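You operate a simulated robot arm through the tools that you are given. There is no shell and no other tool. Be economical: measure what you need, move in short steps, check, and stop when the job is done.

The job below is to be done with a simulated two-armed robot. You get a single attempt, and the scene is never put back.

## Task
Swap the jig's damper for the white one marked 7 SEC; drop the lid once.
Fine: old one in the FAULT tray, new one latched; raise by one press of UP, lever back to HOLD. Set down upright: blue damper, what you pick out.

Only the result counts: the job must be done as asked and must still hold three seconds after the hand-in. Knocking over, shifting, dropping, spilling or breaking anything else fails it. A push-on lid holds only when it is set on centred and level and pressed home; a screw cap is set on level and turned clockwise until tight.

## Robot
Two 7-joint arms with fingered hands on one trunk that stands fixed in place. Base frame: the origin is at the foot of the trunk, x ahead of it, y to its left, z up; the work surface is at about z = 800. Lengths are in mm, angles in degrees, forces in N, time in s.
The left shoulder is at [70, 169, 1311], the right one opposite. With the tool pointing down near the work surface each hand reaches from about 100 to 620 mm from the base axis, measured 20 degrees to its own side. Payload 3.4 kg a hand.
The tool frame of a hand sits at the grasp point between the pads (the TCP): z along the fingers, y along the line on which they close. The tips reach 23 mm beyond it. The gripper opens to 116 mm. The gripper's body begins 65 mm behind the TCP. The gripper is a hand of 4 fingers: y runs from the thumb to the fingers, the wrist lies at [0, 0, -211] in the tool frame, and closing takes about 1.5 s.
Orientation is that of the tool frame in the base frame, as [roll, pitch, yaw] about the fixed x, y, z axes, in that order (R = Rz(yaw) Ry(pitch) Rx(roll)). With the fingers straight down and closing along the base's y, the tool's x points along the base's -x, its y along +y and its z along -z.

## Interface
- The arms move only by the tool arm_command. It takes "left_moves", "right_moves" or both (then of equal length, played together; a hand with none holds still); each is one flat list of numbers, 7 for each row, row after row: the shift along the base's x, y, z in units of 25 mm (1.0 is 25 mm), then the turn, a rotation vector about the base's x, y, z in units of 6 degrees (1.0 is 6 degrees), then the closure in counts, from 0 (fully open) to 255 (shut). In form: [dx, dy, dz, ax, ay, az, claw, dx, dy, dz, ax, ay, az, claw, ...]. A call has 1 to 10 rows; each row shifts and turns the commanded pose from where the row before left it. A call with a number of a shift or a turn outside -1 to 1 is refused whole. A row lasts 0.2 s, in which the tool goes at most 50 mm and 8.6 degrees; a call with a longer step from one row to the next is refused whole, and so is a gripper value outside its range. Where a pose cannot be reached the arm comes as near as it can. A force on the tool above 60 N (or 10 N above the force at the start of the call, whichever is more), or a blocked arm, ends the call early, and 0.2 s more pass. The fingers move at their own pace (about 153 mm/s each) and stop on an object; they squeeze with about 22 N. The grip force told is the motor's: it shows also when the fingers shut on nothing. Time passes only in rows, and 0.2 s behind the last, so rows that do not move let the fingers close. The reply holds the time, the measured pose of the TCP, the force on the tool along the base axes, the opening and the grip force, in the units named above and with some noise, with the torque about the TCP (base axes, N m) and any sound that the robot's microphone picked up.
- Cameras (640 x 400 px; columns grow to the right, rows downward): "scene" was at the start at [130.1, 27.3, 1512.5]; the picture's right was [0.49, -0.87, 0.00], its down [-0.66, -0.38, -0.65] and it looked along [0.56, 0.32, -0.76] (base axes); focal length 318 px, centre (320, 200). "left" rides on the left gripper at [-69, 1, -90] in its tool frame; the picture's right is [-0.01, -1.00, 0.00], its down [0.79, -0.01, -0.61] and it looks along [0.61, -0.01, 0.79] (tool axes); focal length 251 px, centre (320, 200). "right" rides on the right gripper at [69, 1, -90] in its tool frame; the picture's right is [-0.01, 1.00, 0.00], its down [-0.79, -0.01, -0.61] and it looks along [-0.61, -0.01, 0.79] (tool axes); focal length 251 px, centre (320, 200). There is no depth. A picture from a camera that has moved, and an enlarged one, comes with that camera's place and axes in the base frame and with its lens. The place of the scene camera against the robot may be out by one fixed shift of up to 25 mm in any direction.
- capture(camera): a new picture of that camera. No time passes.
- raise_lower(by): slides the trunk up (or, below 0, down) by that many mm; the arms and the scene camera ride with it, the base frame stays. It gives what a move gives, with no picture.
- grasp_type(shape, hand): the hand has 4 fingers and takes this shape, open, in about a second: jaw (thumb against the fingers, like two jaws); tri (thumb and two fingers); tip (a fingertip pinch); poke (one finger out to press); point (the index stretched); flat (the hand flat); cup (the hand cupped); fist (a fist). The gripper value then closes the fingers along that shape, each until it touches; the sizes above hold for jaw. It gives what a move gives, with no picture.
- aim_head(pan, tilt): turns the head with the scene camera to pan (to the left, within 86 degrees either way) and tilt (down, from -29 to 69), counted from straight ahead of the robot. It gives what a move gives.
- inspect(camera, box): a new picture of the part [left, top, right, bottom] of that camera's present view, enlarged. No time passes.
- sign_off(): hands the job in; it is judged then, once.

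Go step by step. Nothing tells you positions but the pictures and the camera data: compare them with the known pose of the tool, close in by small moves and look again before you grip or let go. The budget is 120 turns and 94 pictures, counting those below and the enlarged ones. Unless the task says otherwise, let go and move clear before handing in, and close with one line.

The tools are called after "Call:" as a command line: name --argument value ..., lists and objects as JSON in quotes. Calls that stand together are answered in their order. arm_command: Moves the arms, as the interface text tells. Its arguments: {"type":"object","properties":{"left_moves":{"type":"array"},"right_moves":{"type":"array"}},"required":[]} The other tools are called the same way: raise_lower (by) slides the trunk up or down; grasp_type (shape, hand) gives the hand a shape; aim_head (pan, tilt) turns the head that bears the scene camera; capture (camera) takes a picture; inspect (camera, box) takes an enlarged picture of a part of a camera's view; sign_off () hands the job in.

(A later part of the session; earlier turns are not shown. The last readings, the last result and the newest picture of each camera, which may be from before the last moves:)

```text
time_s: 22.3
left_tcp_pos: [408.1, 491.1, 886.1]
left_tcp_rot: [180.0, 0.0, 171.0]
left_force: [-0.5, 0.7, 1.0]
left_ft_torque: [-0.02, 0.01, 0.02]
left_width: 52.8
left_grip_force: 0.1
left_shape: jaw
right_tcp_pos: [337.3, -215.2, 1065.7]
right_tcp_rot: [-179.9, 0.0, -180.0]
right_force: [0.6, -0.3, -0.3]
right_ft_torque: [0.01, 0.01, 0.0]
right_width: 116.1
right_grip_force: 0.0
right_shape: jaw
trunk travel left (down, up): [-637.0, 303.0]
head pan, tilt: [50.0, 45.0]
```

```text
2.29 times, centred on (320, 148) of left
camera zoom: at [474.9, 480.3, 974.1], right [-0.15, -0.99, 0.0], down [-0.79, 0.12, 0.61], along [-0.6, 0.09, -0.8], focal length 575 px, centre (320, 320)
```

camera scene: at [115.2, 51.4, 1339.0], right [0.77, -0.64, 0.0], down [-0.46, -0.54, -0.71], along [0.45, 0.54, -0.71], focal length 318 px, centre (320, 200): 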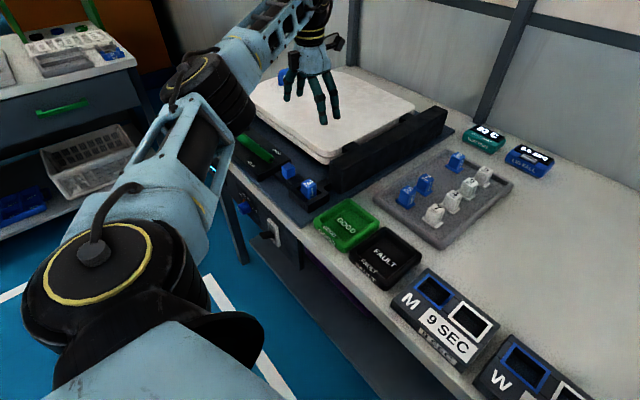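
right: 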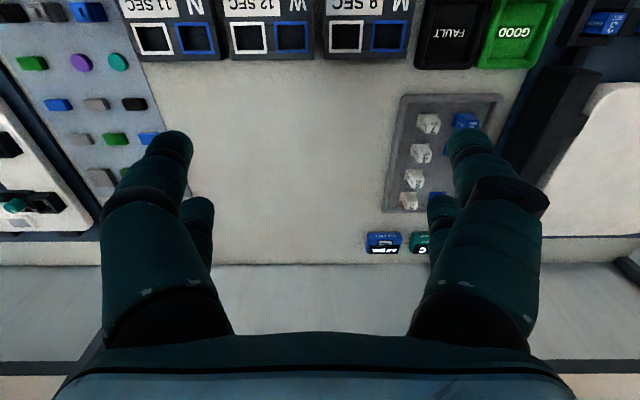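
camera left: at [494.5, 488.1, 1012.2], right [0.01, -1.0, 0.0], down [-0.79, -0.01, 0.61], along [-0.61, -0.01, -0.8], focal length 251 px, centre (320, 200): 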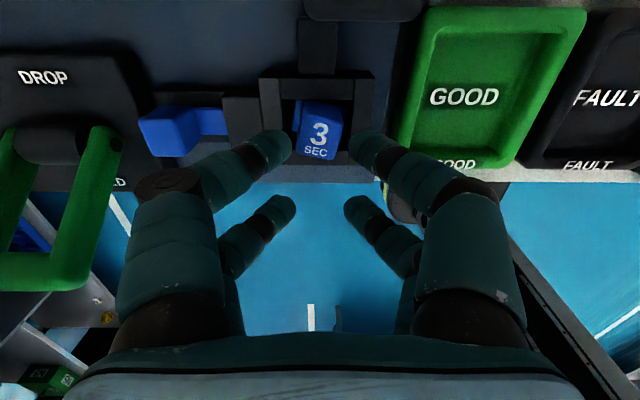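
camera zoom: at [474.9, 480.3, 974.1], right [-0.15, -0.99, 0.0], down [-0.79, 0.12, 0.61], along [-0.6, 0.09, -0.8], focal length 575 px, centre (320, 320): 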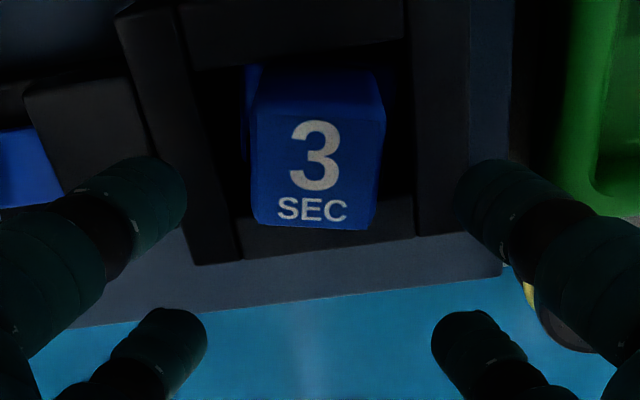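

The +x pair is about 5 mm short in x. I'll correct, lower to z 867, and grip.

Call:
arm_command --left_moves '[0.2, -0.02, -0.4, 0, 0, 0, 140, 0, 0, -0.38, 0, 0, 0, 140, 0, 0, 0, 0, 0, 0, 220, 0, 0, 0, 0, 0, 0, 255, 0, 0, 0, 0, 0, 0, 255, 0, 0, 0, 0, 0, 0, 255]'

Call:
inspect --camera "left" --box '[180, 60, 460, 235]'

```text
time_s: 23.7
left_tcp_pos: [413.1, 490.2, 865.9]
left_tcp_rot: [180.0, 0.0, 171.0]
left_force: [0.3, -0.6, -0.4]
left_ft_torque: [0.0, 0.01, -0.02]
left_width: 10.7
left_grip_force: 21.6
left_shape: jaw
right_tcp_pos: [337.7, -214.3, 1065.3]
right_tcp_rot: [180.0, 0.0, 180.0]
right_force: [0.4, 0.1, -0.4]
right_ft_torque: [-0.03, -0.02, -0.01]
right_width: 115.8
right_grip_force: 0.1
right_shape: jaw
trunk travel left (down, up): [-637.0, 303.0]
head pan, tilt: [50.0, 45.0]
```

```text
2.29 times, centred on (320, 148) of left
camera zoom: at [480.6, 481.0, 954.7], right [-0.15, -0.99, 0.0], down [-0.79, 0.12, 0.61], along [-0.6, 0.09, -0.79], focal length 575 px, centre (320, 320)
```

zoom: 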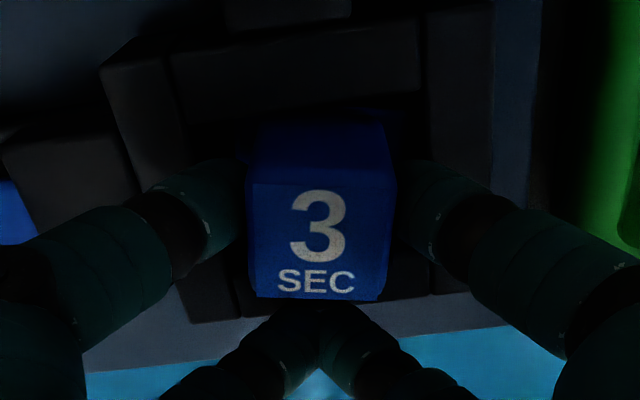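

The +x pair now pinches the damper squarely. I'll lift it slowly.

Call:
arm_command --left_moves '[0, 0, 0.5, 0, 0, 0, 255, 0, 0, 0.6, 0, 0, 0, 255, 0, 0, 0.8, 0, 0, 0, 255, 0, 0, 0.8, 0, 0, 0, 255]'

Call:
capture --camera "left"

Call:
inspect --camera "scene" --box '[220, 100, 420, 260]'

```text
time_s: 24.7
left_tcp_pos: [412.6, 491.1, 932.6]
left_tcp_rot: [180.0, 0.0, 171.0]
left_force: [0.2, -0.6, -0.2]
left_ft_torque: [0.0, 0.01, 0.01]
left_width: 10.7
left_grip_force: 22.2
left_shape: jaw
right_tcp_pos: [337.6, -214.8, 1065.6]
right_tcp_rot: [180.0, 0.0, -180.0]
right_force: [-0.2, -0.3, 0.0]
right_ft_torque: [0.0, 0.01, 0.01]
right_width: 115.9
right_grip_force: 0.0
right_shape: jaw
trunk travel left (down, up): [-637.0, 303.0]
head pan, tilt: [50.0, 45.0]
```

```text
54 pictures are left
camera left: at [479.9, 480.5, 1021.9], right [-0.15, -0.99, 0.0], down [-0.79, 0.12, 0.61], along [-0.6, 0.09, -0.79], focal length 251 px, centre (320, 200)
```

left: 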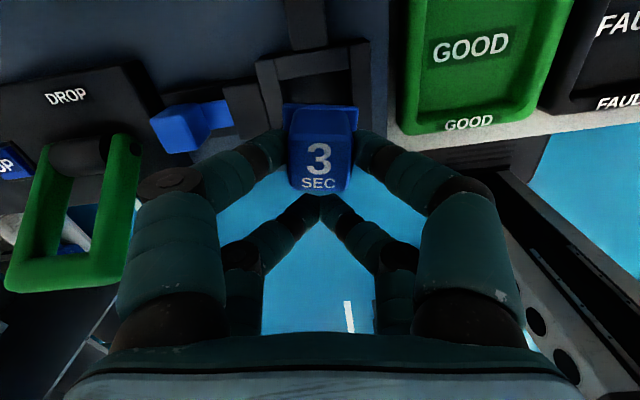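

```text
2.50 times, centred on (320, 180) of scene
camera zoom: at [114.9, 51.3, 1339.0], right [0.77, -0.64, 0.0], down [-0.45, -0.54, -0.71], along [0.45, 0.54, -0.71], focal length 794 px, centre (320, 250)
```

zoom: 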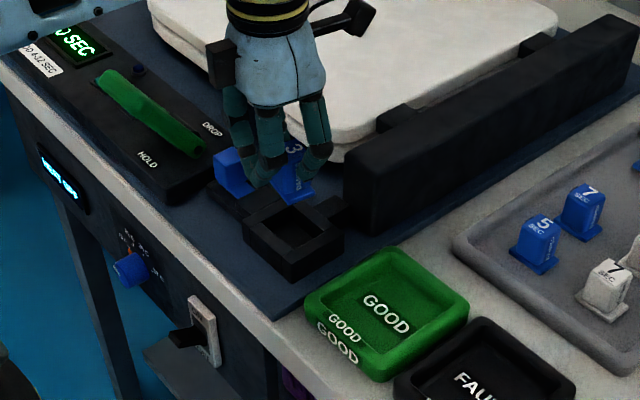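

I have the damper. Next I'll carry it over the FAULT tray at about (441, 260), squaring the yaw on the way.

Call:
arm_command --left_moves '[0, -0.92, 0, 0, 0, 0.3, 255, 0, -0.92, 0, 0, 0, 0.3, 255, 0, -0.92, 0, 0, 0, 0.3, 255, 0.1, -0.92, 0, 0, 0, 0.3, 255, 0.1, -0.92, 0, 0, 0, 0.3, 255, 0.1, -0.92, 0, 0, 0, 0, 255, 0.1, -0.92, 0, 0, 0, 0, 255, 0.1, -0.92, 0, 0, 0, 0, 255, 0, -0.92, 0, 0, 0, 0, 255, 0, -0.92, 0, 0, 0, 0, 255]'

Call:
capture --camera "left"

Call:
inspect --camera "scene" --box '[290, 140, 490, 300]'

```text
time_s: 26.9
left_tcp_pos: [427.2, 260.6, 933.5]
left_tcp_rot: [180.0, 0.0, 180.0]
left_force: [-0.2, -0.6, -1.1]
left_ft_torque: [0.02, 0.01, -0.03]
left_width: 11.3
left_grip_force: 22.5
left_shape: jaw
right_tcp_pos: [338.5, -216.4, 1064.5]
right_tcp_rot: [-180.0, 0.0, -179.9]
right_force: [-0.1, 0.0, -0.9]
right_ft_torque: [-0.01, 0.0, 0.04]
right_width: 115.9
right_grip_force: 0.0
right_shape: jaw
trunk travel left (down, up): [-637.0, 303.0]
head pan, tilt: [50.0, 45.0]
```

```text
52 pictures are left
camera left: at [494.7, 260.6, 1022.8], right [0.01, -1.0, 0.0], down [-0.79, -0.01, 0.61], along [-0.61, -0.01, -0.79], focal length 251 px, centre (320, 200)
```

left: 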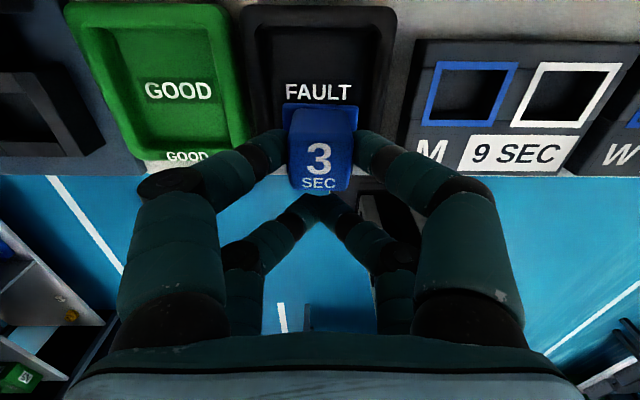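

```text
2.50 times, centred on (390, 220) of scene
camera zoom: at [115.6, 50.7, 1339.0], right [0.77, -0.64, 0.0], down [-0.45, -0.54, -0.71], along [0.45, 0.54, -0.71], focal length 794 px, centre (145, 150)
```

zoom: 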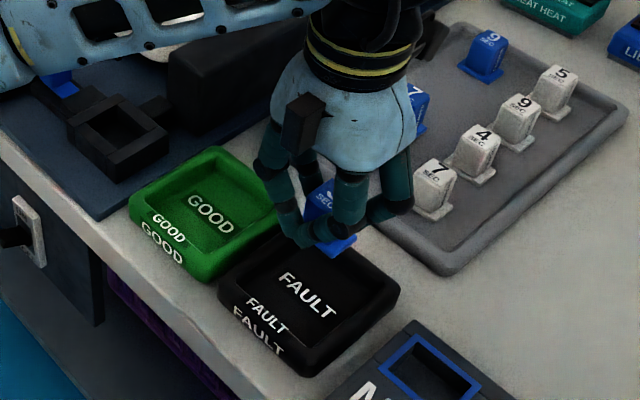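

The damper is well centred over the FAULT tray. I'll lower it in stages.

Call:
arm_command --left_moves '[0.2, 0, -0.8, 0, 0, 0, 255, 0, 0, -0.8, 0, 0, 0, 255, 0, 0, -0.7, 0, 0, 0, 255]'

Call:
capture --camera "left"

Call:
inspect --camera "scene" --box '[310, 150, 450, 290]'

```text
time_s: 27.7
left_tcp_pos: [430.6, 262.3, 876.2]
left_tcp_rot: [180.0, 0.0, -180.0]
left_force: [-0.2, 0.5, -0.1]
left_ft_torque: [0.03, 0.0, -0.02]
left_width: 10.8
left_grip_force: 21.9
left_shape: jaw
right_tcp_pos: [338.2, -214.8, 1066.7]
right_tcp_rot: [179.9, 0.0, 180.0]
right_force: [-0.4, -0.3, 0.0]
right_ft_torque: [-0.02, 0.01, -0.03]
right_width: 116.0
right_grip_force: 0.1
right_shape: jaw
trunk travel left (down, up): [-637.0, 303.0]
head pan, tilt: [50.0, 45.0]
```

```text
50 pictures are left
camera left: at [498.5, 262.5, 965.6], right [0.01, -1.0, 0.0], down [-0.79, -0.01, 0.61], along [-0.61, -0.01, -0.79], focal length 251 px, centre (320, 200)
```

left: 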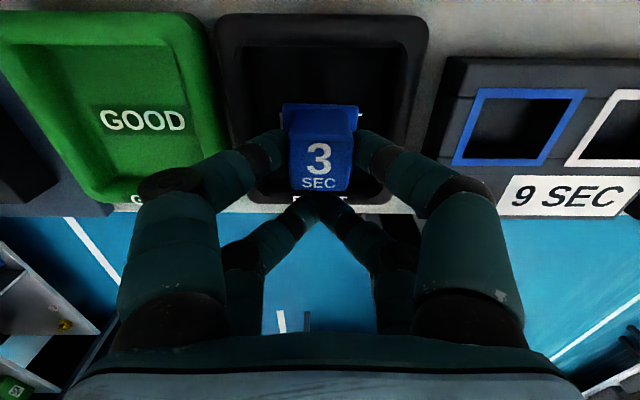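

```text
2.86 times, centred on (380, 220) of scene
camera zoom: at [115.1, 51.7, 1339.0], right [0.77, -0.64, 0.0], down [-0.45, -0.54, -0.71], along [0.45, 0.54, -0.71], focal length 908 px, centre (149, 143)
```

zoom: 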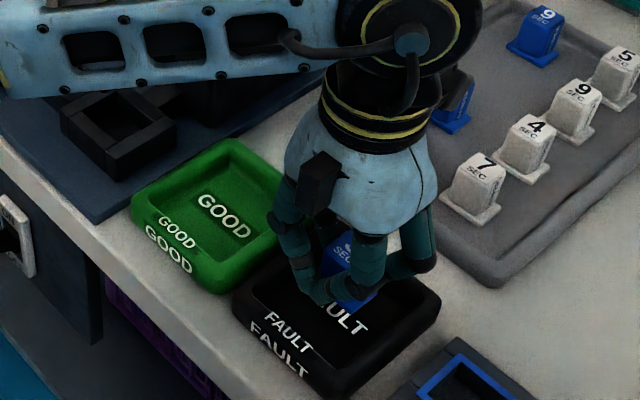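

The flange is inside the tray walls. I'll lower gently until it touches.

Call:
arm_command --left_moves '[0, 0, -0.4, 0, 0, 0, 255, 0, 0, -0.16, 0, 0, 0, 255, 0, 0, 0, 0, 0, 0, 255]'

Call:
inspect --camera "left" --box '[200, 10, 440, 220]'

```text
time_s: 28.5
left_tcp_pos: [430.9, 263.3, 860.9]
left_tcp_rot: [179.9, 0.0, -180.0]
left_force: [0.1, 0.7, -1.1]
left_ft_torque: [0.01, 0.03, -0.02]
left_width: 10.6
left_grip_force: 22.1
left_shape: jaw
right_tcp_pos: [338.1, -214.3, 1065.5]
right_tcp_rot: [-179.9, 0.1, -180.0]
right_force: [0.5, 0.1, -0.4]
right_ft_torque: [-0.02, 0.0, -0.01]
right_width: 115.9
right_grip_force: 0.0
right_shape: jaw
trunk travel left (down, up): [-637.0, 303.0]
head pan, tilt: [50.0, 45.0]
```

```text
1.90 times, centred on (320, 115) of left
camera zoom: at [499.4, 262.5, 950.8], right [0.01, -1.0, 0.0], down [-0.79, -0.01, 0.61], along [-0.61, -0.01, -0.79], focal length 479 px, centre (320, 362)
```

zoom: 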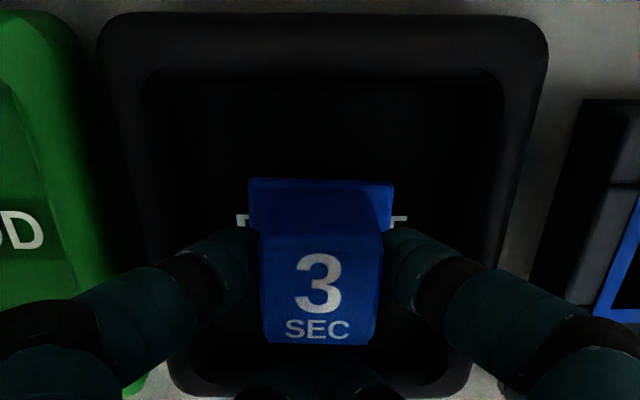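

The damper is shorter than I assumed, about 28 mm, so there are roughly 20 mm still to go. I'll shift slightly to +x to keep the rear fingers off the rim, then lower in steps.

Call:
arm_command --left_moves '[0.25, -0.04, -0.2, 0, 0, 0, 255, 0, 0, -0.2, 0, 0, 0, 255, 0, 0, 0, 0, 0, 0, 255]'

Call:
capture --camera "left"

Call:
inspect --camera "scene" --box '[330, 170, 450, 290]'

```text
time_s: 29.3
left_tcp_pos: [436.8, 260.0, 852.3]
left_tcp_rot: [-180.0, 0.0, -179.9]
left_force: [0.1, -0.8, 9.4]
left_ft_torque: [0.0, -0.2, 0.0]
left_width: 11.1
left_grip_force: 21.9
left_shape: jaw
right_tcp_pos: [338.4, -215.4, 1065.4]
right_tcp_rot: [-179.9, 0.1, 179.9]
right_force: [0.1, -0.7, 0.3]
right_ft_torque: [-0.01, 0.0, 0.01]
right_width: 115.8
right_grip_force: 0.0
right_shape: jaw
trunk travel left (down, up): [-637.0, 303.0]
head pan, tilt: [50.0, 45.0]
```

```text
47 pictures are left
camera left: at [504.7, 260.3, 941.9], right [0.01, -1.0, 0.0], down [-0.8, -0.01, 0.61], along [-0.61, -0.01, -0.8], focal length 251 px, centre (320, 200)
```

left: 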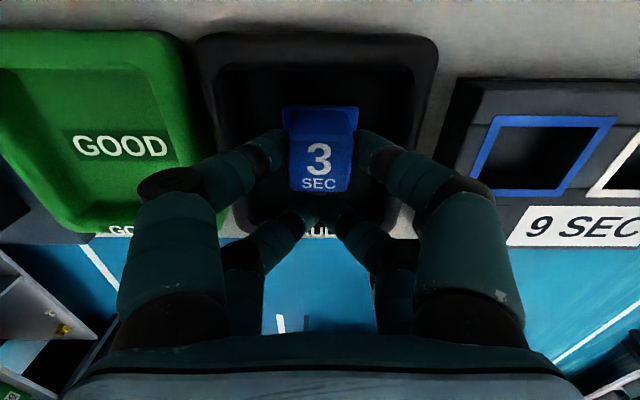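

```text
3.33 times, centred on (390, 230) of scene
camera zoom: at [114.4, 50.8, 1339.3], right [0.77, -0.64, 0.0], down [-0.45, -0.54, -0.71], along [0.45, 0.54, -0.71], focal length 1059 px, centre (87, 100)
```

zoom: 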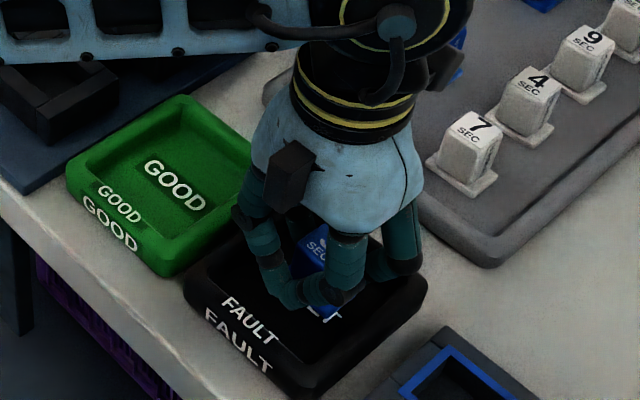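

Contact force of 9 N is under the damper itself, so it's on the tray floor. I'll release and rise.

Call:
arm_command --left_moves '[0, 0, 0.04, 0, 0, 0, 255, 0, 0, 0, 0, 0, 0, 190, 0, 0, 0, 0, 0, 0, 140, 0, 0, 0, 0, 0, 0, 140, 0, 0, 0.6, 0, 0, 0, 140, 0, 0, 1, 0, 0, 0, 140, 0, 0, 1, 0, 0, 0, 140, 0, 0, 0.5, 0, 0, 0, 140]'

Call:
capture --camera "left"

Call:
capture --camera "scene"

```text
time_s: 31.1
left_tcp_pos: [434.5, 260.9, 931.2]
left_tcp_rot: [-180.0, -0.1, -180.0]
left_force: [-0.6, 0.0, 0.1]
left_ft_torque: [-0.03, 0.02, 0.0]
left_width: 52.0
left_grip_force: 0.0
left_shape: jaw
right_tcp_pos: [337.8, -215.4, 1065.4]
right_tcp_rot: [-180.0, 0.0, 180.0]
right_force: [-0.9, 1.0, -0.4]
right_ft_torque: [-0.02, 0.0, 0.01]
right_width: 116.0
right_grip_force: 0.0
right_shape: jaw
trunk travel left (down, up): [-637.0, 303.0]
head pan, tilt: [50.0, 45.0]
```

```text
45 pictures are left
camera left: at [504.0, 260.8, 1020.0], right [0.01, -1.0, 0.0], down [-0.8, -0.01, 0.61], along [-0.61, -0.01, -0.8], focal length 251 px, centre (320, 200)
```

left: 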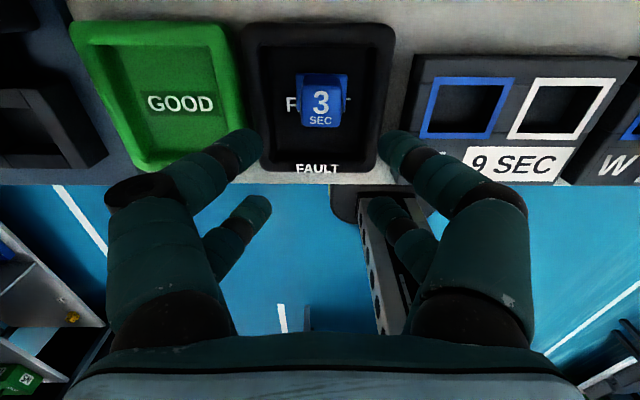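

```text
44 pictures are left
camera scene: at [115.1, 51.3, 1339.0], right [0.77, -0.64, 0.0], down [-0.45, -0.54, -0.71], along [0.45, 0.54, -0.71], focal length 318 px, centre (320, 200)
```

scene: 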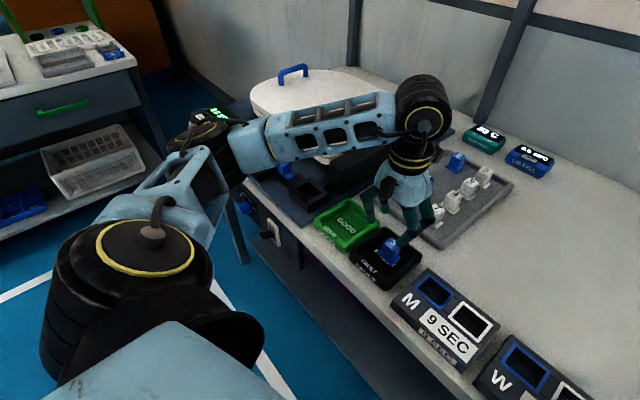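

The 3 SEC damper stands upright in FAULT. Next I'll move over the white 7 in the parts tray, at about (605, 258).

Call:
arm_command --left_moves '[0.9, 0, 0, 0, 0, 0, 140, 0.9, 0, 0, 0, 0, 0, 140, 0.9, 0, 0, 0, 0, 0, 140, 0.9, 0, 0, 0, 0, 0, 140, 0.9, 0, 0, 0, 0, 0, 140, 0.9, 0, 0, 0, 0, 0, 140, 0.5, 0, 0, 0, 0, 0, 140]'

Call:
capture --camera "left"

```text
time_s: 32.7
left_tcp_pos: [586.2, 261.0, 929.8]
left_tcp_rot: [-180.0, 0.0, 180.0]
left_force: [0.4, -0.2, -0.5]
left_ft_torque: [0.01, 0.03, 0.0]
left_width: 52.0
left_grip_force: 0.0
left_shape: jaw
right_tcp_pos: [337.3, -216.8, 1064.7]
right_tcp_rot: [180.0, 0.1, 180.0]
right_force: [0.2, 0.4, 0.3]
right_ft_torque: [-0.02, 0.01, -0.01]
right_width: 115.9
right_grip_force: 0.0
right_shape: jaw
trunk travel left (down, up): [-637.0, 303.0]
head pan, tilt: [50.0, 45.0]
```

```text
43 pictures are left
camera left: at [653.5, 260.8, 1018.5], right [0.01, -1.0, 0.0], down [-0.8, -0.01, 0.61], along [-0.61, 0.0, -0.8], focal length 251 px, centre (320, 200)
```

left: 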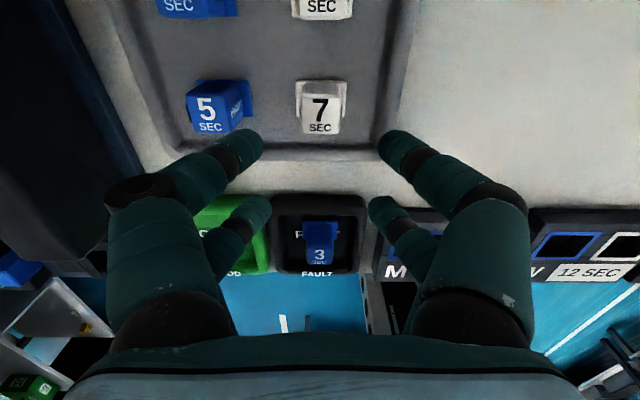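

The white 7 is at about (597, 260) and square to the hand. I'll narrow the opening and descend partway for a check.

Call:
arm_command --left_moves '[-0.2, -0.05, -0.5, 0, 0, 0, 163, 0, 0, -0.6, 0, 0, 0, 163, 0, 0, -0.5, 0, 0, 0, 163]'

Call:
inspect --camera "left" --box '[160, 50, 480, 250]'

```text
time_s: 33.5
left_tcp_pos: [580.9, 259.3, 889.3]
left_tcp_rot: [180.0, 0.0, -180.0]
left_force: [-0.4, 0.4, -0.2]
left_ft_torque: [0.0, 0.01, -0.01]
left_width: 42.3
left_grip_force: 0.0
left_shape: jaw
right_tcp_pos: [338.4, -215.8, 1065.7]
right_tcp_rot: [-180.0, 0.1, -180.0]
right_force: [0.8, -0.4, 0.4]
right_ft_torque: [0.0, 0.03, 0.01]
right_width: 115.8
right_grip_force: 0.1
right_shape: jaw
trunk travel left (down, up): [-637.0, 303.0]
head pan, tilt: [50.0, 45.0]
```

```text
2.00 times, centred on (320, 150) of left
camera zoom: at [648.9, 259.4, 978.7], right [0.01, -1.0, 0.0], down [-0.79, -0.01, 0.61], along [-0.61, -0.01, -0.8], focal length 503 px, centre (320, 300)
```

zoom: 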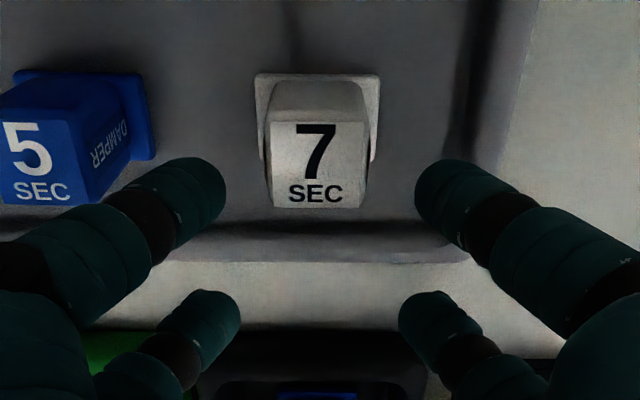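

The white 7's top is at z 850, and the +x finger pair is lined up on it. I'll descend to z 855 and grip.

Call:
arm_command --left_moves '[0, 0, -0.7, 0, 0, 0, 163, 0, 0, -0.66, 0, 0, 0, 163, 0, 0, 0, 0, 0, 0, 163]'

Call:
inspect --camera "left" --box '[160, 50, 480, 250]'

```text
time_s: 34.3
left_tcp_pos: [581.7, 257.8, 856.5]
left_tcp_rot: [180.0, 0.0, 179.9]
left_force: [0.2, -0.1, 0.3]
left_ft_torque: [-0.01, -0.01, -0.03]
left_width: 42.4
left_grip_force: 0.0
left_shape: jaw
right_tcp_pos: [337.6, -214.4, 1065.2]
right_tcp_rot: [180.0, 0.0, -180.0]
right_force: [-0.5, -0.1, 0.7]
right_ft_torque: [0.01, 0.02, -0.01]
right_width: 115.8
right_grip_force: 0.1
right_shape: jaw
trunk travel left (down, up): [-637.0, 303.0]
head pan, tilt: [50.0, 45.0]
```

```text
2.00 times, centred on (320, 150) of left
camera zoom: at [648.8, 258.3, 945.0], right [0.01, -1.0, 0.0], down [-0.79, -0.01, 0.61], along [-0.61, 0.0, -0.79], focal length 503 px, centre (320, 300)
```

zoom: 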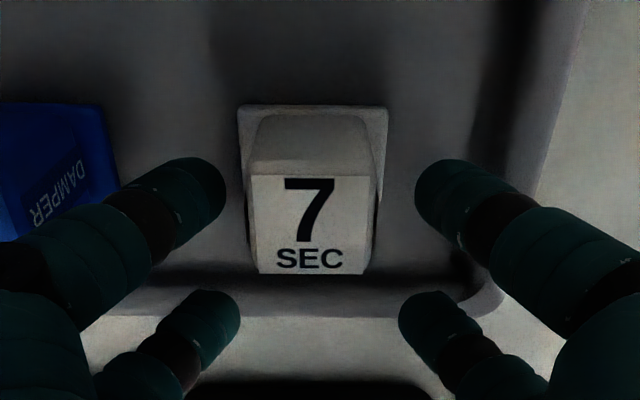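

The alignment is within 1–2 mm. I'll nudge in y and close.

Call:
arm_command --left_moves '[0, 0.06, 0, 0, 0, 0, 210, 0, 0, 0, 0, 0, 0, 255, 0, 0, 0, 0, 0, 0, 255, 0, 0, 0, 0, 0, 0, 255]'

Call:
inspect --camera "left" --box '[160, 50, 480, 250]'

```text
time_s: 35.3
left_tcp_pos: [579.5, 259.8, 855.0]
left_tcp_rot: [179.9, 0.0, -180.0]
left_force: [0.7, -1.0, -1.1]
left_ft_torque: [0.0, 0.01, 0.0]
left_width: 10.8
left_grip_force: 22.3
left_shape: jaw
right_tcp_pos: [338.3, -214.7, 1064.3]
right_tcp_rot: [179.9, 0.0, 180.0]
right_force: [0.6, 0.3, 0.2]
right_ft_torque: [-0.02, -0.03, 0.02]
right_width: 115.9
right_grip_force: 0.1
right_shape: jaw
trunk travel left (down, up): [-637.0, 303.0]
head pan, tilt: [50.0, 45.0]
```

```text
2.00 times, centred on (320, 150) of left
camera zoom: at [648.6, 260.5, 944.9], right [0.01, -1.0, 0.0], down [-0.79, -0.01, 0.61], along [-0.61, -0.01, -0.79], focal length 503 px, centre (320, 300)
```

zoom: 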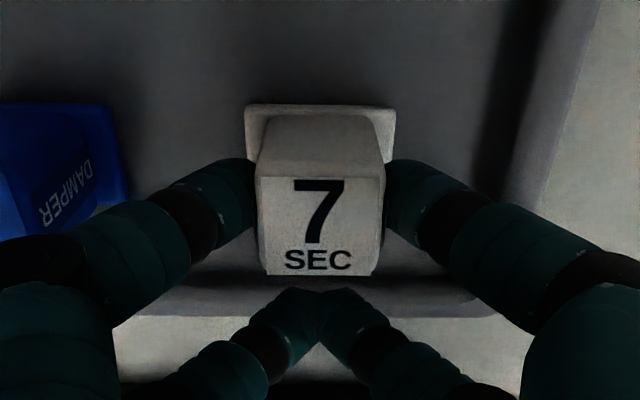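

The grip is good. I'll lift and carry it back over the socket, moving -x first and then +y.

Call:
arm_command --left_moves '[0, 0, 0.5, 0, 0, 0, 255, 0, 0, 0.8, 0, 0, 0, 255, 0, 0, 0.9, 0, 0, 0, 255, 0, 0, 0.9, 0, 0, 0, 255, -0.9, 0, 0, 0, 0, 0, 255, -0.9, 0, 0, 0, 0, 0, 255, -0.9, 0, 0, 0, 0, 0, 255, -0.9, 0, 0, 0, 0, 0, 255, -0.9, 0, 0, 0, 0, 0, 255, -0.9, 0, 0, 0, 0, 0, 255]'

Call:
arm_command --left_moves '[-0.7, 0.5, 0, 0, 0, 0, 255, -0.7, 0.6, 0, 0, 0, 0, 255, 0, 0.9, 0, 0, 0, 0, 255, 0, 0.9, 0, 0, 0, 0, 255, 0, 0.9, 0, 0, 0, 0, 255, 0, 0.9, 0, 0, 0, 0, 255, 0, 0.9, 0, 0, 0, 0, 255, 0, 0.9, 0, 0, 0, 0, 255, 0, 0.9, 0, 0, 0, 0, 255, 0, 0.9, 0, 0, 0, 0, 255]'

Call:
arm_command --left_moves '[0, 0.5, 0, 0, 0, 0, 255, 0, 0.35, 0, 0, 0, 0, 255]'

Call:
capture --camera "left"

```text
time_s: 37.5
left_tcp_pos: [445.4, 260.7, 935.6]
left_tcp_rot: [-180.0, 0.2, -180.0]
left_force: [0.0, 0.9, -0.6]
left_ft_torque: [0.01, -0.05, -0.02]
left_width: 10.8
left_grip_force: 22.5
left_shape: jaw
right_tcp_pos: [337.4, -215.3, 1065.0]
right_tcp_rot: [-180.0, 0.1, -180.0]
right_force: [-1.3, -0.2, -0.3]
right_ft_torque: [-0.03, -0.01, 0.02]
right_width: 116.1
right_grip_force: 0.1
right_shape: jaw
trunk travel left (down, up): [-637.0, 303.0]
head pan, tilt: [50.0, 45.0]
```

```text
time_s: 39.7
left_tcp_pos: [411.1, 468.3, 933.4]
left_tcp_rot: [-180.0, 0.0, -179.9]
left_force: [0.0, 0.1, -0.4]
left_ft_torque: [-0.01, 0.02, -0.01]
left_width: 10.8
left_grip_force: 22.1
left_shape: jaw
right_tcp_pos: [337.9, -215.8, 1065.7]
right_tcp_rot: [180.0, 0.0, -180.0]
right_force: [0.1, 0.2, 1.3]
right_ft_torque: [-0.01, -0.03, 0.03]
right_width: 116.0
right_grip_force: 0.1
right_shape: jaw
trunk travel left (down, up): [-637.0, 303.0]
head pan, tilt: [50.0, 45.0]
```

```text
time_s: 40.3
left_tcp_pos: [411.7, 490.3, 933.1]
left_tcp_rot: [-180.0, 0.0, 179.9]
left_force: [0.5, -0.2, 0.0]
left_ft_torque: [0.0, 0.01, -0.02]
left_width: 10.6
left_grip_force: 21.2
left_shape: jaw
right_tcp_pos: [338.6, -215.5, 1065.1]
right_tcp_rot: [179.9, 0.1, -179.9]
right_force: [-0.3, -1.2, 0.9]
right_ft_torque: [0.0, 0.02, 0.05]
right_width: 116.2
right_grip_force: 0.1
right_shape: jaw
trunk travel left (down, up): [-637.0, 303.0]
head pan, tilt: [50.0, 45.0]
```

```text
39 pictures are left
camera left: at [478.0, 490.4, 1022.1], right [0.01, -1.0, 0.0], down [-0.79, -0.01, 0.61], along [-0.61, -0.01, -0.8], focal length 251 px, centre (320, 200)
```

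left: 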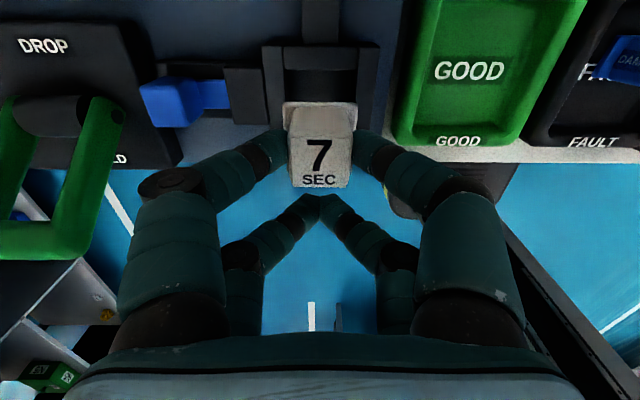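

The damper lines up with the socket in y. I'll lower to just above the frame and check.

Call:
arm_command --left_moves '[0, -0.04, -0.8, 0, 0, 0, 255, 0, 0, -0.8, 0, 0, 0, 255, 0, 0, 0, 0, 0, 0, 255]'

Call:
inspect --camera "left" --box '[200, 40, 440, 220]'

Call:
inspect --camera "scene" --box '[250, 130, 370, 220]'

```text
time_s: 41.1
left_tcp_pos: [408.3, 488.2, 892.9]
left_tcp_rot: [180.0, 0.0, -179.9]
left_force: [0.7, 0.4, -0.8]
left_ft_torque: [0.01, -0.02, 0.01]
left_width: 10.6
left_grip_force: 22.0
left_shape: jaw
right_tcp_pos: [337.1, -215.2, 1065.7]
right_tcp_rot: [-180.0, 0.0, -179.9]
right_force: [0.1, 0.4, 0.3]
right_ft_torque: [0.02, 0.02, 0.02]
right_width: 116.1
right_grip_force: 0.0
right_shape: jaw
trunk travel left (down, up): [-637.0, 303.0]
head pan, tilt: [50.0, 45.0]
```

```text
2.22 times, centred on (320, 130) of left
camera zoom: at [476.7, 488.7, 982.2], right [0.01, -1.0, 0.0], down [-0.8, -0.01, 0.61], along [-0.61, -0.01, -0.8], focal length 559 px, centre (320, 356)
```

zoom: 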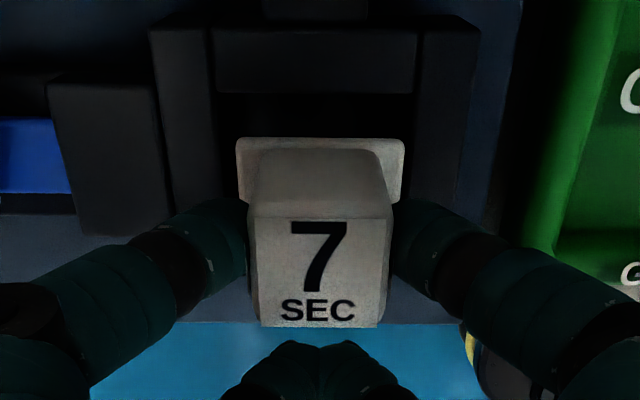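

```text
4.44 times, centred on (310, 175) of scene
camera zoom: at [115.0, 51.3, 1339.0], right [0.77, -0.64, 0.0], down [-0.45, -0.54, -0.71], along [0.45, 0.54, -0.71], focal length 1412 px, centre (364, 311)
```

zoom: 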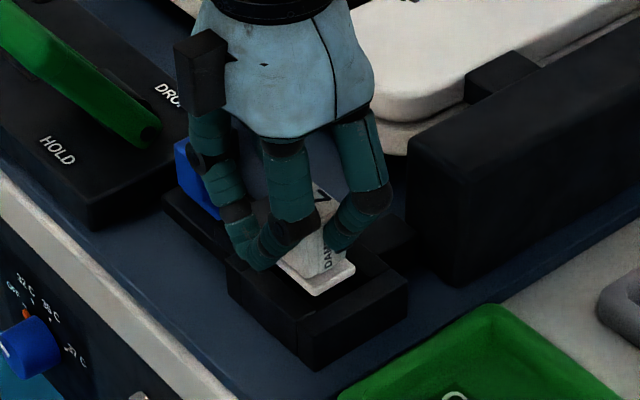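

I'll nudge +2.5 mm in x and +1 mm in y to centre it in the socket, then lower in.

Call:
arm_command --left_moves '[0.1, 0.04, 0, 0, 0, 0, 255, 0, 0, -0.4, 0, 0, 0, 255, 0, 0, -0.4, 0, 0, 0, 255, 0, 0, 0, 0, 0, 0, 255]'

Call:
inspect --camera "left" --box '[200, 40, 440, 220]'

```text
time_s: 42.1
left_tcp_pos: [411.9, 489.2, 873.4]
left_tcp_rot: [-180.0, 0.0, -180.0]
left_force: [0.4, 0.0, -0.6]
left_ft_torque: [-0.01, 0.02, -0.01]
left_width: 10.6
left_grip_force: 22.0
left_shape: jaw
right_tcp_pos: [337.5, -215.1, 1066.3]
right_tcp_rot: [-180.0, 0.0, 179.9]
right_force: [-0.4, -0.4, -0.3]
right_ft_torque: [0.02, 0.03, 0.0]
right_width: 115.8
right_grip_force: 0.0
right_shape: jaw
trunk travel left (down, up): [-637.0, 303.0]
head pan, tilt: [50.0, 45.0]
```

```text
2.22 times, centred on (320, 130) of left
camera zoom: at [480.0, 490.0, 962.5], right [0.01, -1.0, 0.0], down [-0.79, -0.01, 0.61], along [-0.61, -0.01, -0.79], focal length 559 px, centre (320, 356)
```

zoom: 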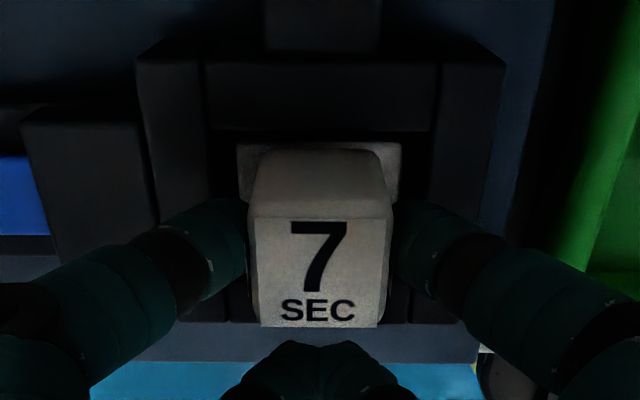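

The flange has entered the socket freely. I'll lower until it seats.

Call:
arm_command --left_moves '[0, 0, -0.2, 0, 0, 0, 255, 0, 0, -0.16, 0, 0, 0, 255, 0, 0, 0, 0, 0, 0, 255]'

```text
time_s: 42.9
left_tcp_pos: [412.3, 489.0, 867.1]
left_tcp_rot: [179.9, 0.2, 180.0]
left_force: [1.6, 1.8, 11.4]
left_ft_torque: [0.05, -0.23, 0.03]
left_width: 10.9
left_grip_force: 22.1
left_shape: jaw
right_tcp_pos: [336.5, -215.6, 1066.1]
right_tcp_rot: [179.9, 0.1, 180.0]
right_force: [-0.2, 0.7, 0.2]
right_ft_torque: [0.01, 0.0, 0.03]
right_width: 116.1
right_grip_force: 0.1
right_shape: jaw
trunk travel left (down, up): [-637.0, 303.0]
head pan, tilt: [50.0, 45.0]
```

It seats with 11 N at the expected height. I'll release, rise, and look.

Call:
arm_command --left_moves '[0, 0, 0.06, 0, 0, 0, 255, 0, 0, 0, 0, 0, 0, 190, 0, 0, 0, 0, 0, 0, 150, 0, 0, 0, 0, 0, 0, 150, 0, 0, 0.6, 0, 0, 0, 150, 0, 0, 1, 0, 0, 0, 150, 0, 0, 1, 0, 0, 0, 100, 0, 0, 0, 0, 0, 0, 0]'

Call:
inspect --camera "left" --box '[100, 40, 440, 240]'

```text
time_s: 44.7
left_tcp_pos: [411.4, 488.2, 930.8]
left_tcp_rot: [179.9, 0.0, 179.9]
left_force: [-0.1, 0.1, 0.3]
left_ft_torque: [0.0, -0.02, -0.03]
left_width: 115.9
left_grip_force: 0.1
left_shape: jaw
right_tcp_pos: [338.0, -214.8, 1065.0]
right_tcp_rot: [180.0, 0.0, -179.9]
right_force: [0.2, 0.2, -1.1]
right_ft_torque: [0.0, 0.0, 0.0]
right_width: 115.7
right_grip_force: 0.1
right_shape: jaw
trunk travel left (down, up): [-637.0, 303.0]
head pan, tilt: [50.0, 45.0]
```

```text
1.88 times, centred on (270, 140) of left
camera zoom: at [479.5, 488.2, 1020.7], right [0.01, -1.0, 0.0], down [-0.79, -0.01, 0.61], along [-0.61, -0.01, -0.79], focal length 473 px, centre (414, 313)
```

zoom: 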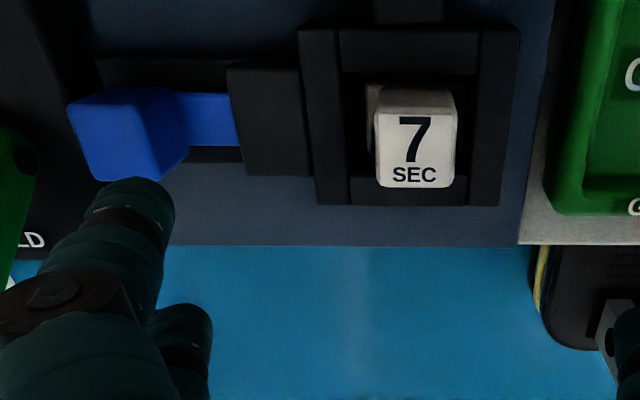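

The white 7 is seated and the slide must go back -y. The gap between the knob and the lever is narrow (about 28 mm), so a single stretched finger would suit. I'll try the poke shape.

Call:
grasp_type --hand "left" --shape "poke"

Call:
capture --camera "left"

Call:
inspect --camera "scene" --box '[220, 70, 380, 200]'

```text
time_s: 45.6
left_tcp_pos: [412.5, 486.9, 931.0]
left_tcp_rot: [-180.0, 0.0, -179.9]
left_force: [0.1, 0.5, -0.2]
left_ft_torque: [0.01, 0.0, 0.0]
left_width: 0.2
left_grip_force: 0.1
left_shape: poke
right_tcp_pos: [338.6, -214.4, 1064.5]
right_tcp_rot: [179.9, 0.0, -180.0]
right_force: [0.3, 0.2, 0.2]
right_ft_torque: [0.05, -0.03, -0.04]
right_width: 116.1
right_grip_force: 0.1
right_shape: jaw
trunk travel left (down, up): [-637.0, 303.0]
head pan, tilt: [50.0, 45.0]
```

```text
34 pictures are left
camera left: at [479.4, 488.0, 1020.5], right [0.01, -1.0, 0.0], down [-0.79, -0.01, 0.61], along [-0.61, -0.01, -0.8], focal length 251 px, centre (320, 200)
```

left: 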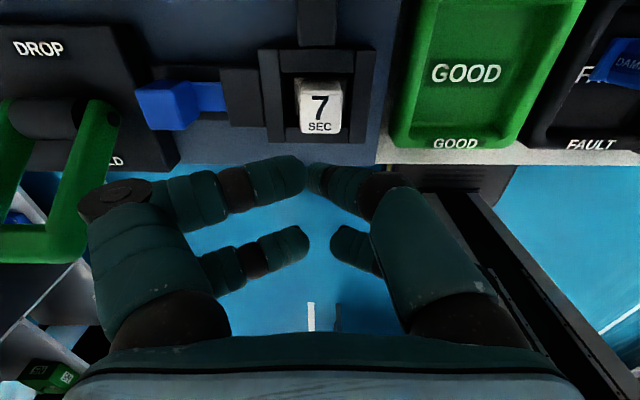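

```text
3.08 times, centred on (300, 135) of scene
camera zoom: at [115.0, 51.4, 1339.0], right [0.77, -0.64, 0.0], down [-0.45, -0.54, -0.71], along [0.45, 0.54, -0.71], focal length 977 px, centre (382, 400)
```

zoom: 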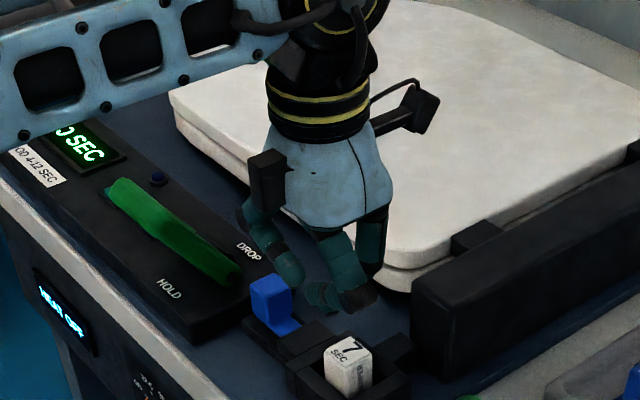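

Poke is mostly a curled fist. I'll look at the point shape too.

Call:
grasp_type --hand "left" --shape "point"

Call:
capture --camera "left"

Call:
inspect --camera "scene" --box '[220, 70, 380, 200]'

```text
time_s: 46.5
left_tcp_pos: [411.3, 487.2, 930.0]
left_tcp_rot: [-180.0, 0.0, 180.0]
left_force: [-0.3, -0.9, -0.2]
left_ft_torque: [-0.04, -0.01, 0.01]
left_width: 0.0
left_grip_force: 0.0
left_shape: point
right_tcp_pos: [338.2, -215.2, 1066.4]
right_tcp_rot: [180.0, 0.0, 180.0]
right_force: [-0.1, 1.0, 0.4]
right_ft_torque: [0.0, 0.03, 0.0]
right_width: 115.8
right_grip_force: 0.0
right_shape: jaw
trunk travel left (down, up): [-637.0, 303.0]
head pan, tilt: [50.0, 45.0]
```

```text
32 pictures are left
camera left: at [479.4, 488.0, 1020.4], right [0.01, -1.0, 0.0], down [-0.79, -0.01, 0.61], along [-0.61, -0.01, -0.79], focal length 251 px, centre (320, 200)
```

left: 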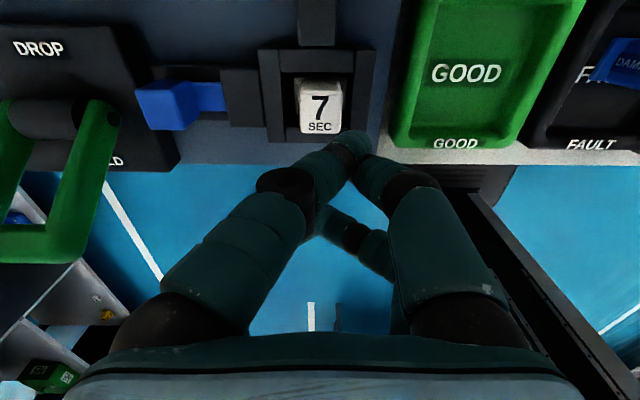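

```text
3.08 times, centred on (300, 135) of scene
camera zoom: at [115.0, 51.5, 1339.0], right [0.77, -0.64, 0.0], down [-0.45, -0.54, -0.71], along [0.45, 0.54, -0.71], focal length 977 px, centre (382, 400)
```

zoom: 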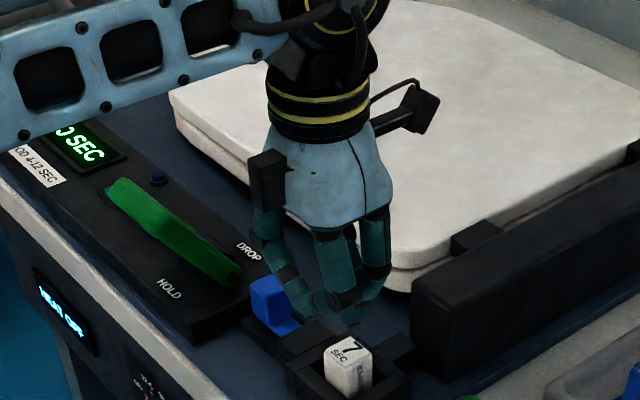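

Point leans too much. I'll use jaw fully open, yawed -40°, so that one finger reaches the +y side of the knob and the thumb side passes clear of the damper.

Call:
grasp_type --hand "left" --shape "jaw"

Call:
arm_command --left_moves '[0, 0.36, 0, 0, 0, -0.95, 0, 0, 0.36, 0, 0, 0, -0.95, 0, 0, 0.37, 0, 0, 0, -0.95, 0, 0, 0.37, 0, 0, 0, -0.95, 0, 0, 0.37, 0, 0, 0, -0.95, 0, -0.2, 0.37, 0, 0, 0, -0.95, 0, -0.2, 0.36, 0, 0, 0, -0.95, 0, 0, 0, -0.8, 0, 0, 0, 0, 0, 0, -0.8, 0, 0, 0, 0]'

Call:
capture --camera "left"

Call:
inspect --camera "scene" --box '[220, 80, 360, 200]'

```text
time_s: 47.4
left_tcp_pos: [410.7, 487.5, 932.2]
left_tcp_rot: [180.0, 0.0, -180.0]
left_force: [0.7, 0.1, -0.2]
left_ft_torque: [0.04, 0.0, -0.02]
left_width: 116.0
left_grip_force: 0.0
left_shape: jaw
right_tcp_pos: [337.8, -213.8, 1065.9]
right_tcp_rot: [-179.9, -0.1, -179.9]
right_force: [-0.9, -0.6, 0.2]
right_ft_torque: [0.0, 0.02, 0.01]
right_width: 115.8
right_grip_force: 0.1
right_shape: jaw
trunk travel left (down, up): [-637.0, 303.0]
head pan, tilt: [50.0, 45.0]
```

```text
time_s: 49.4
left_tcp_pos: [401.3, 554.0, 890.1]
left_tcp_rot: [-179.9, 0.0, 140.1]
left_force: [0.3, 0.1, -0.4]
left_ft_torque: [0.03, 0.02, 0.0]
left_width: 115.8
left_grip_force: 0.0
left_shape: jaw
right_tcp_pos: [338.6, -214.2, 1066.0]
right_tcp_rot: [-180.0, 0.0, -180.0]
right_force: [-1.2, -0.1, 0.0]
right_ft_torque: [0.0, -0.03, 0.01]
right_width: 115.6
right_grip_force: 0.0
right_shape: jaw
trunk travel left (down, up): [-637.0, 303.0]
head pan, tilt: [50.0, 45.0]
```

```text
30 pictures are left
camera left: at [454.4, 509.5, 979.2], right [-0.64, -0.77, 0.0], down [-0.61, 0.5, 0.61], along [-0.47, 0.39, -0.8], focal length 251 px, centre (320, 200)
```

left: 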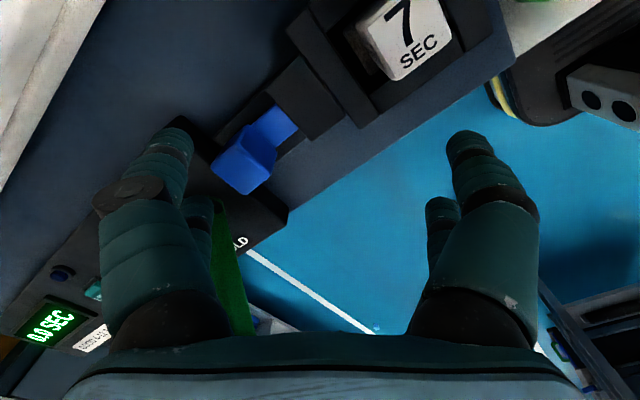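

```text
3.33 times, centred on (290, 140) of scene
camera zoom: at [115.2, 51.8, 1339.0], right [0.77, -0.64, 0.0], down [-0.45, -0.54, -0.71], along [0.45, 0.54, -0.71], focal length 1059 px, centre (420, 400)
```

zoom: 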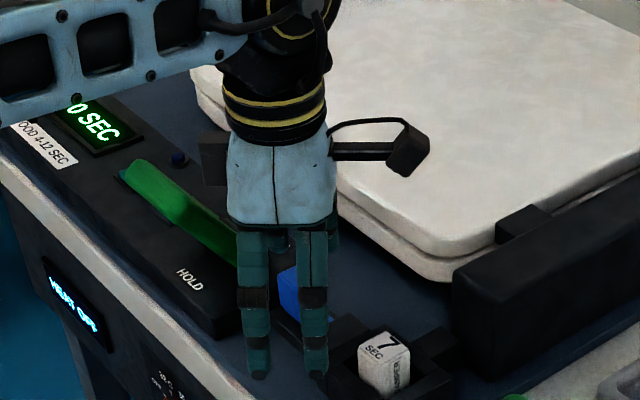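

I'll zoom in to check clearance between finger, knob and lever.

Call:
inspect --camera "left" --box '[130, 90, 330, 290]'

Call:
inspect --camera "scene" --box '[240, 110, 320, 190]'

```text
2.00 times, centred on (230, 190) of left
camera zoom: at [454.4, 509.5, 979.2], right [-0.64, -0.77, 0.0], down [-0.61, 0.5, 0.61], along [-0.47, 0.39, -0.8], focal length 503 px, centre (500, 220)
```

zoom: 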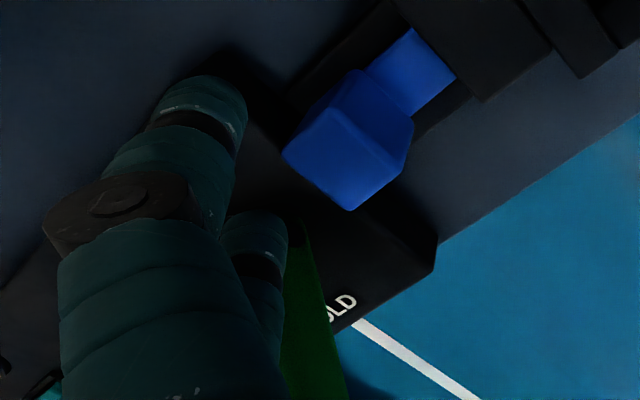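

```text
5.00 times, centred on (280, 150) of scene
camera zoom: at [115.2, 51.8, 1339.0], right [0.77, -0.64, 0.0], down [-0.45, -0.54, -0.71], along [0.45, 0.54, -0.71], focal length 1588 px, centre (520, 450)
```

zoom: 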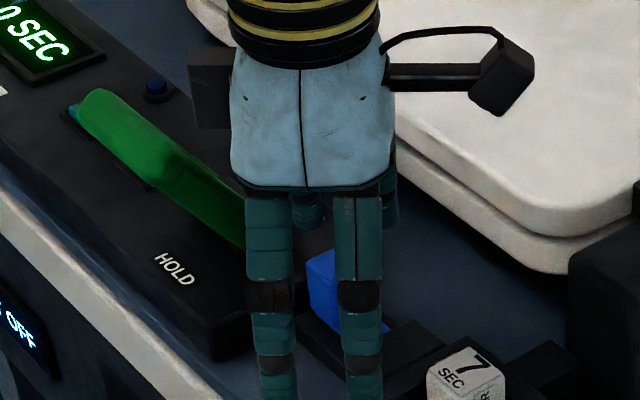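

Finger B has room between knob and lever. I'll nudge it toward the knob, descend to tip height 846, then push -y in steps.

Call:
arm_command --left_moves '[0.1, -0.1, -0.4, 0, 0, 0, 0, 0, 0, -0.4, 0, 0, 0, 0, 0, -0.2, 0, 0, 0, 0, 0, 0, -0.2, 0, 0, 0, 0, 0]'

Call:
inspect --camera "left" --box '[130, 60, 370, 260]'

```text
time_s: 50.4
left_tcp_pos: [404.6, 542.6, 869.9]
left_tcp_rot: [180.0, 0.1, 140.1]
left_force: [-0.6, 4.7, -0.8]
left_ft_torque: [0.0, 0.03, 0.17]
left_width: 115.8
left_grip_force: 0.1
left_shape: jaw
right_tcp_pos: [337.6, -213.8, 1065.7]
right_tcp_rot: [-179.9, 0.0, -180.0]
right_force: [-0.4, -0.4, -0.2]
right_ft_torque: [0.01, -0.01, -0.03]
right_width: 115.9
right_grip_force: 0.1
right_shape: jaw
trunk travel left (down, up): [-637.0, 303.0]
head pan, tilt: [50.0, 45.0]
```

```text
2.00 times, centred on (250, 160) of left
camera zoom: at [456.7, 498.3, 959.3], right [-0.63, -0.77, 0.0], down [-0.61, 0.5, 0.61], along [-0.47, 0.38, -0.8], focal length 503 px, centre (460, 280)
```

zoom: 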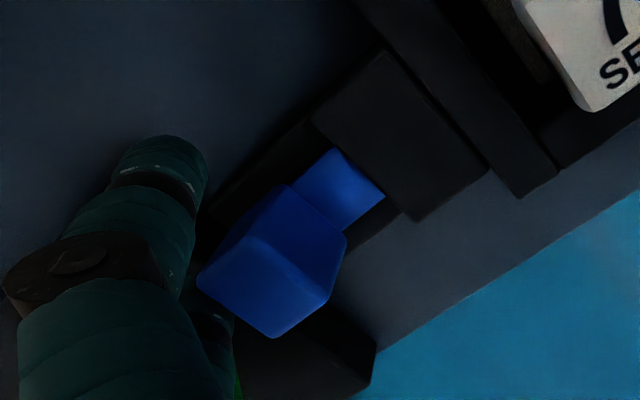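

Contact is made and the slide is moving. I'll keep pushing -y.

Call:
arm_command --left_moves '[0, -0.3, 0, 0, 0, 0, 0, 0, -0.3, 0, 0, 0, 0, 0, 0, -0.25, 0, 0, 0, 0, 0, 0, 0, 0, 0, 0, 0, 0]'

Call:
inspect --camera "left" --box '[130, 0, 490, 260]'

```text
time_s: 51.4
left_tcp_pos: [404.3, 521.4, 868.8]
left_tcp_rot: [-180.0, -0.1, 140.2]
left_force: [-3.8, 8.7, 0.0]
left_ft_torque: [0.0, 0.06, 0.43]
left_width: 116.1
left_grip_force: 0.1
left_shape: jaw
right_tcp_pos: [336.9, -214.2, 1065.7]
right_tcp_rot: [-180.0, 0.2, 180.0]
right_force: [0.3, 0.5, 1.0]
right_ft_torque: [0.0, -0.01, 0.01]
right_width: 116.2
right_grip_force: 0.1
right_shape: jaw
trunk travel left (down, up): [-637.0, 303.0]
head pan, tilt: [50.0, 45.0]
```

```text
1.54 times, centred on (310, 130) of left
camera zoom: at [456.1, 478.0, 959.4], right [-0.63, -0.77, 0.0], down [-0.61, 0.5, 0.61], along [-0.47, 0.38, -0.79], focal length 387 px, centre (335, 308)
```

zoom: 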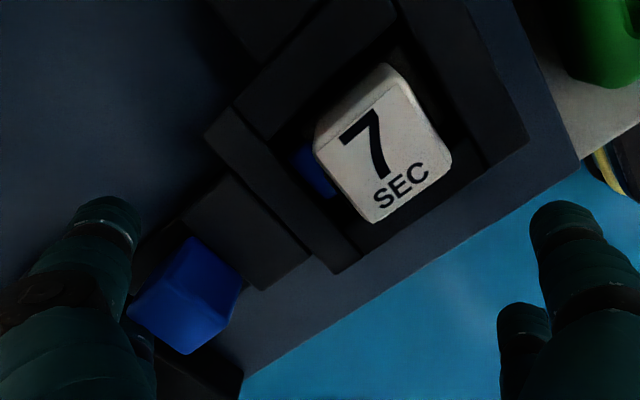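

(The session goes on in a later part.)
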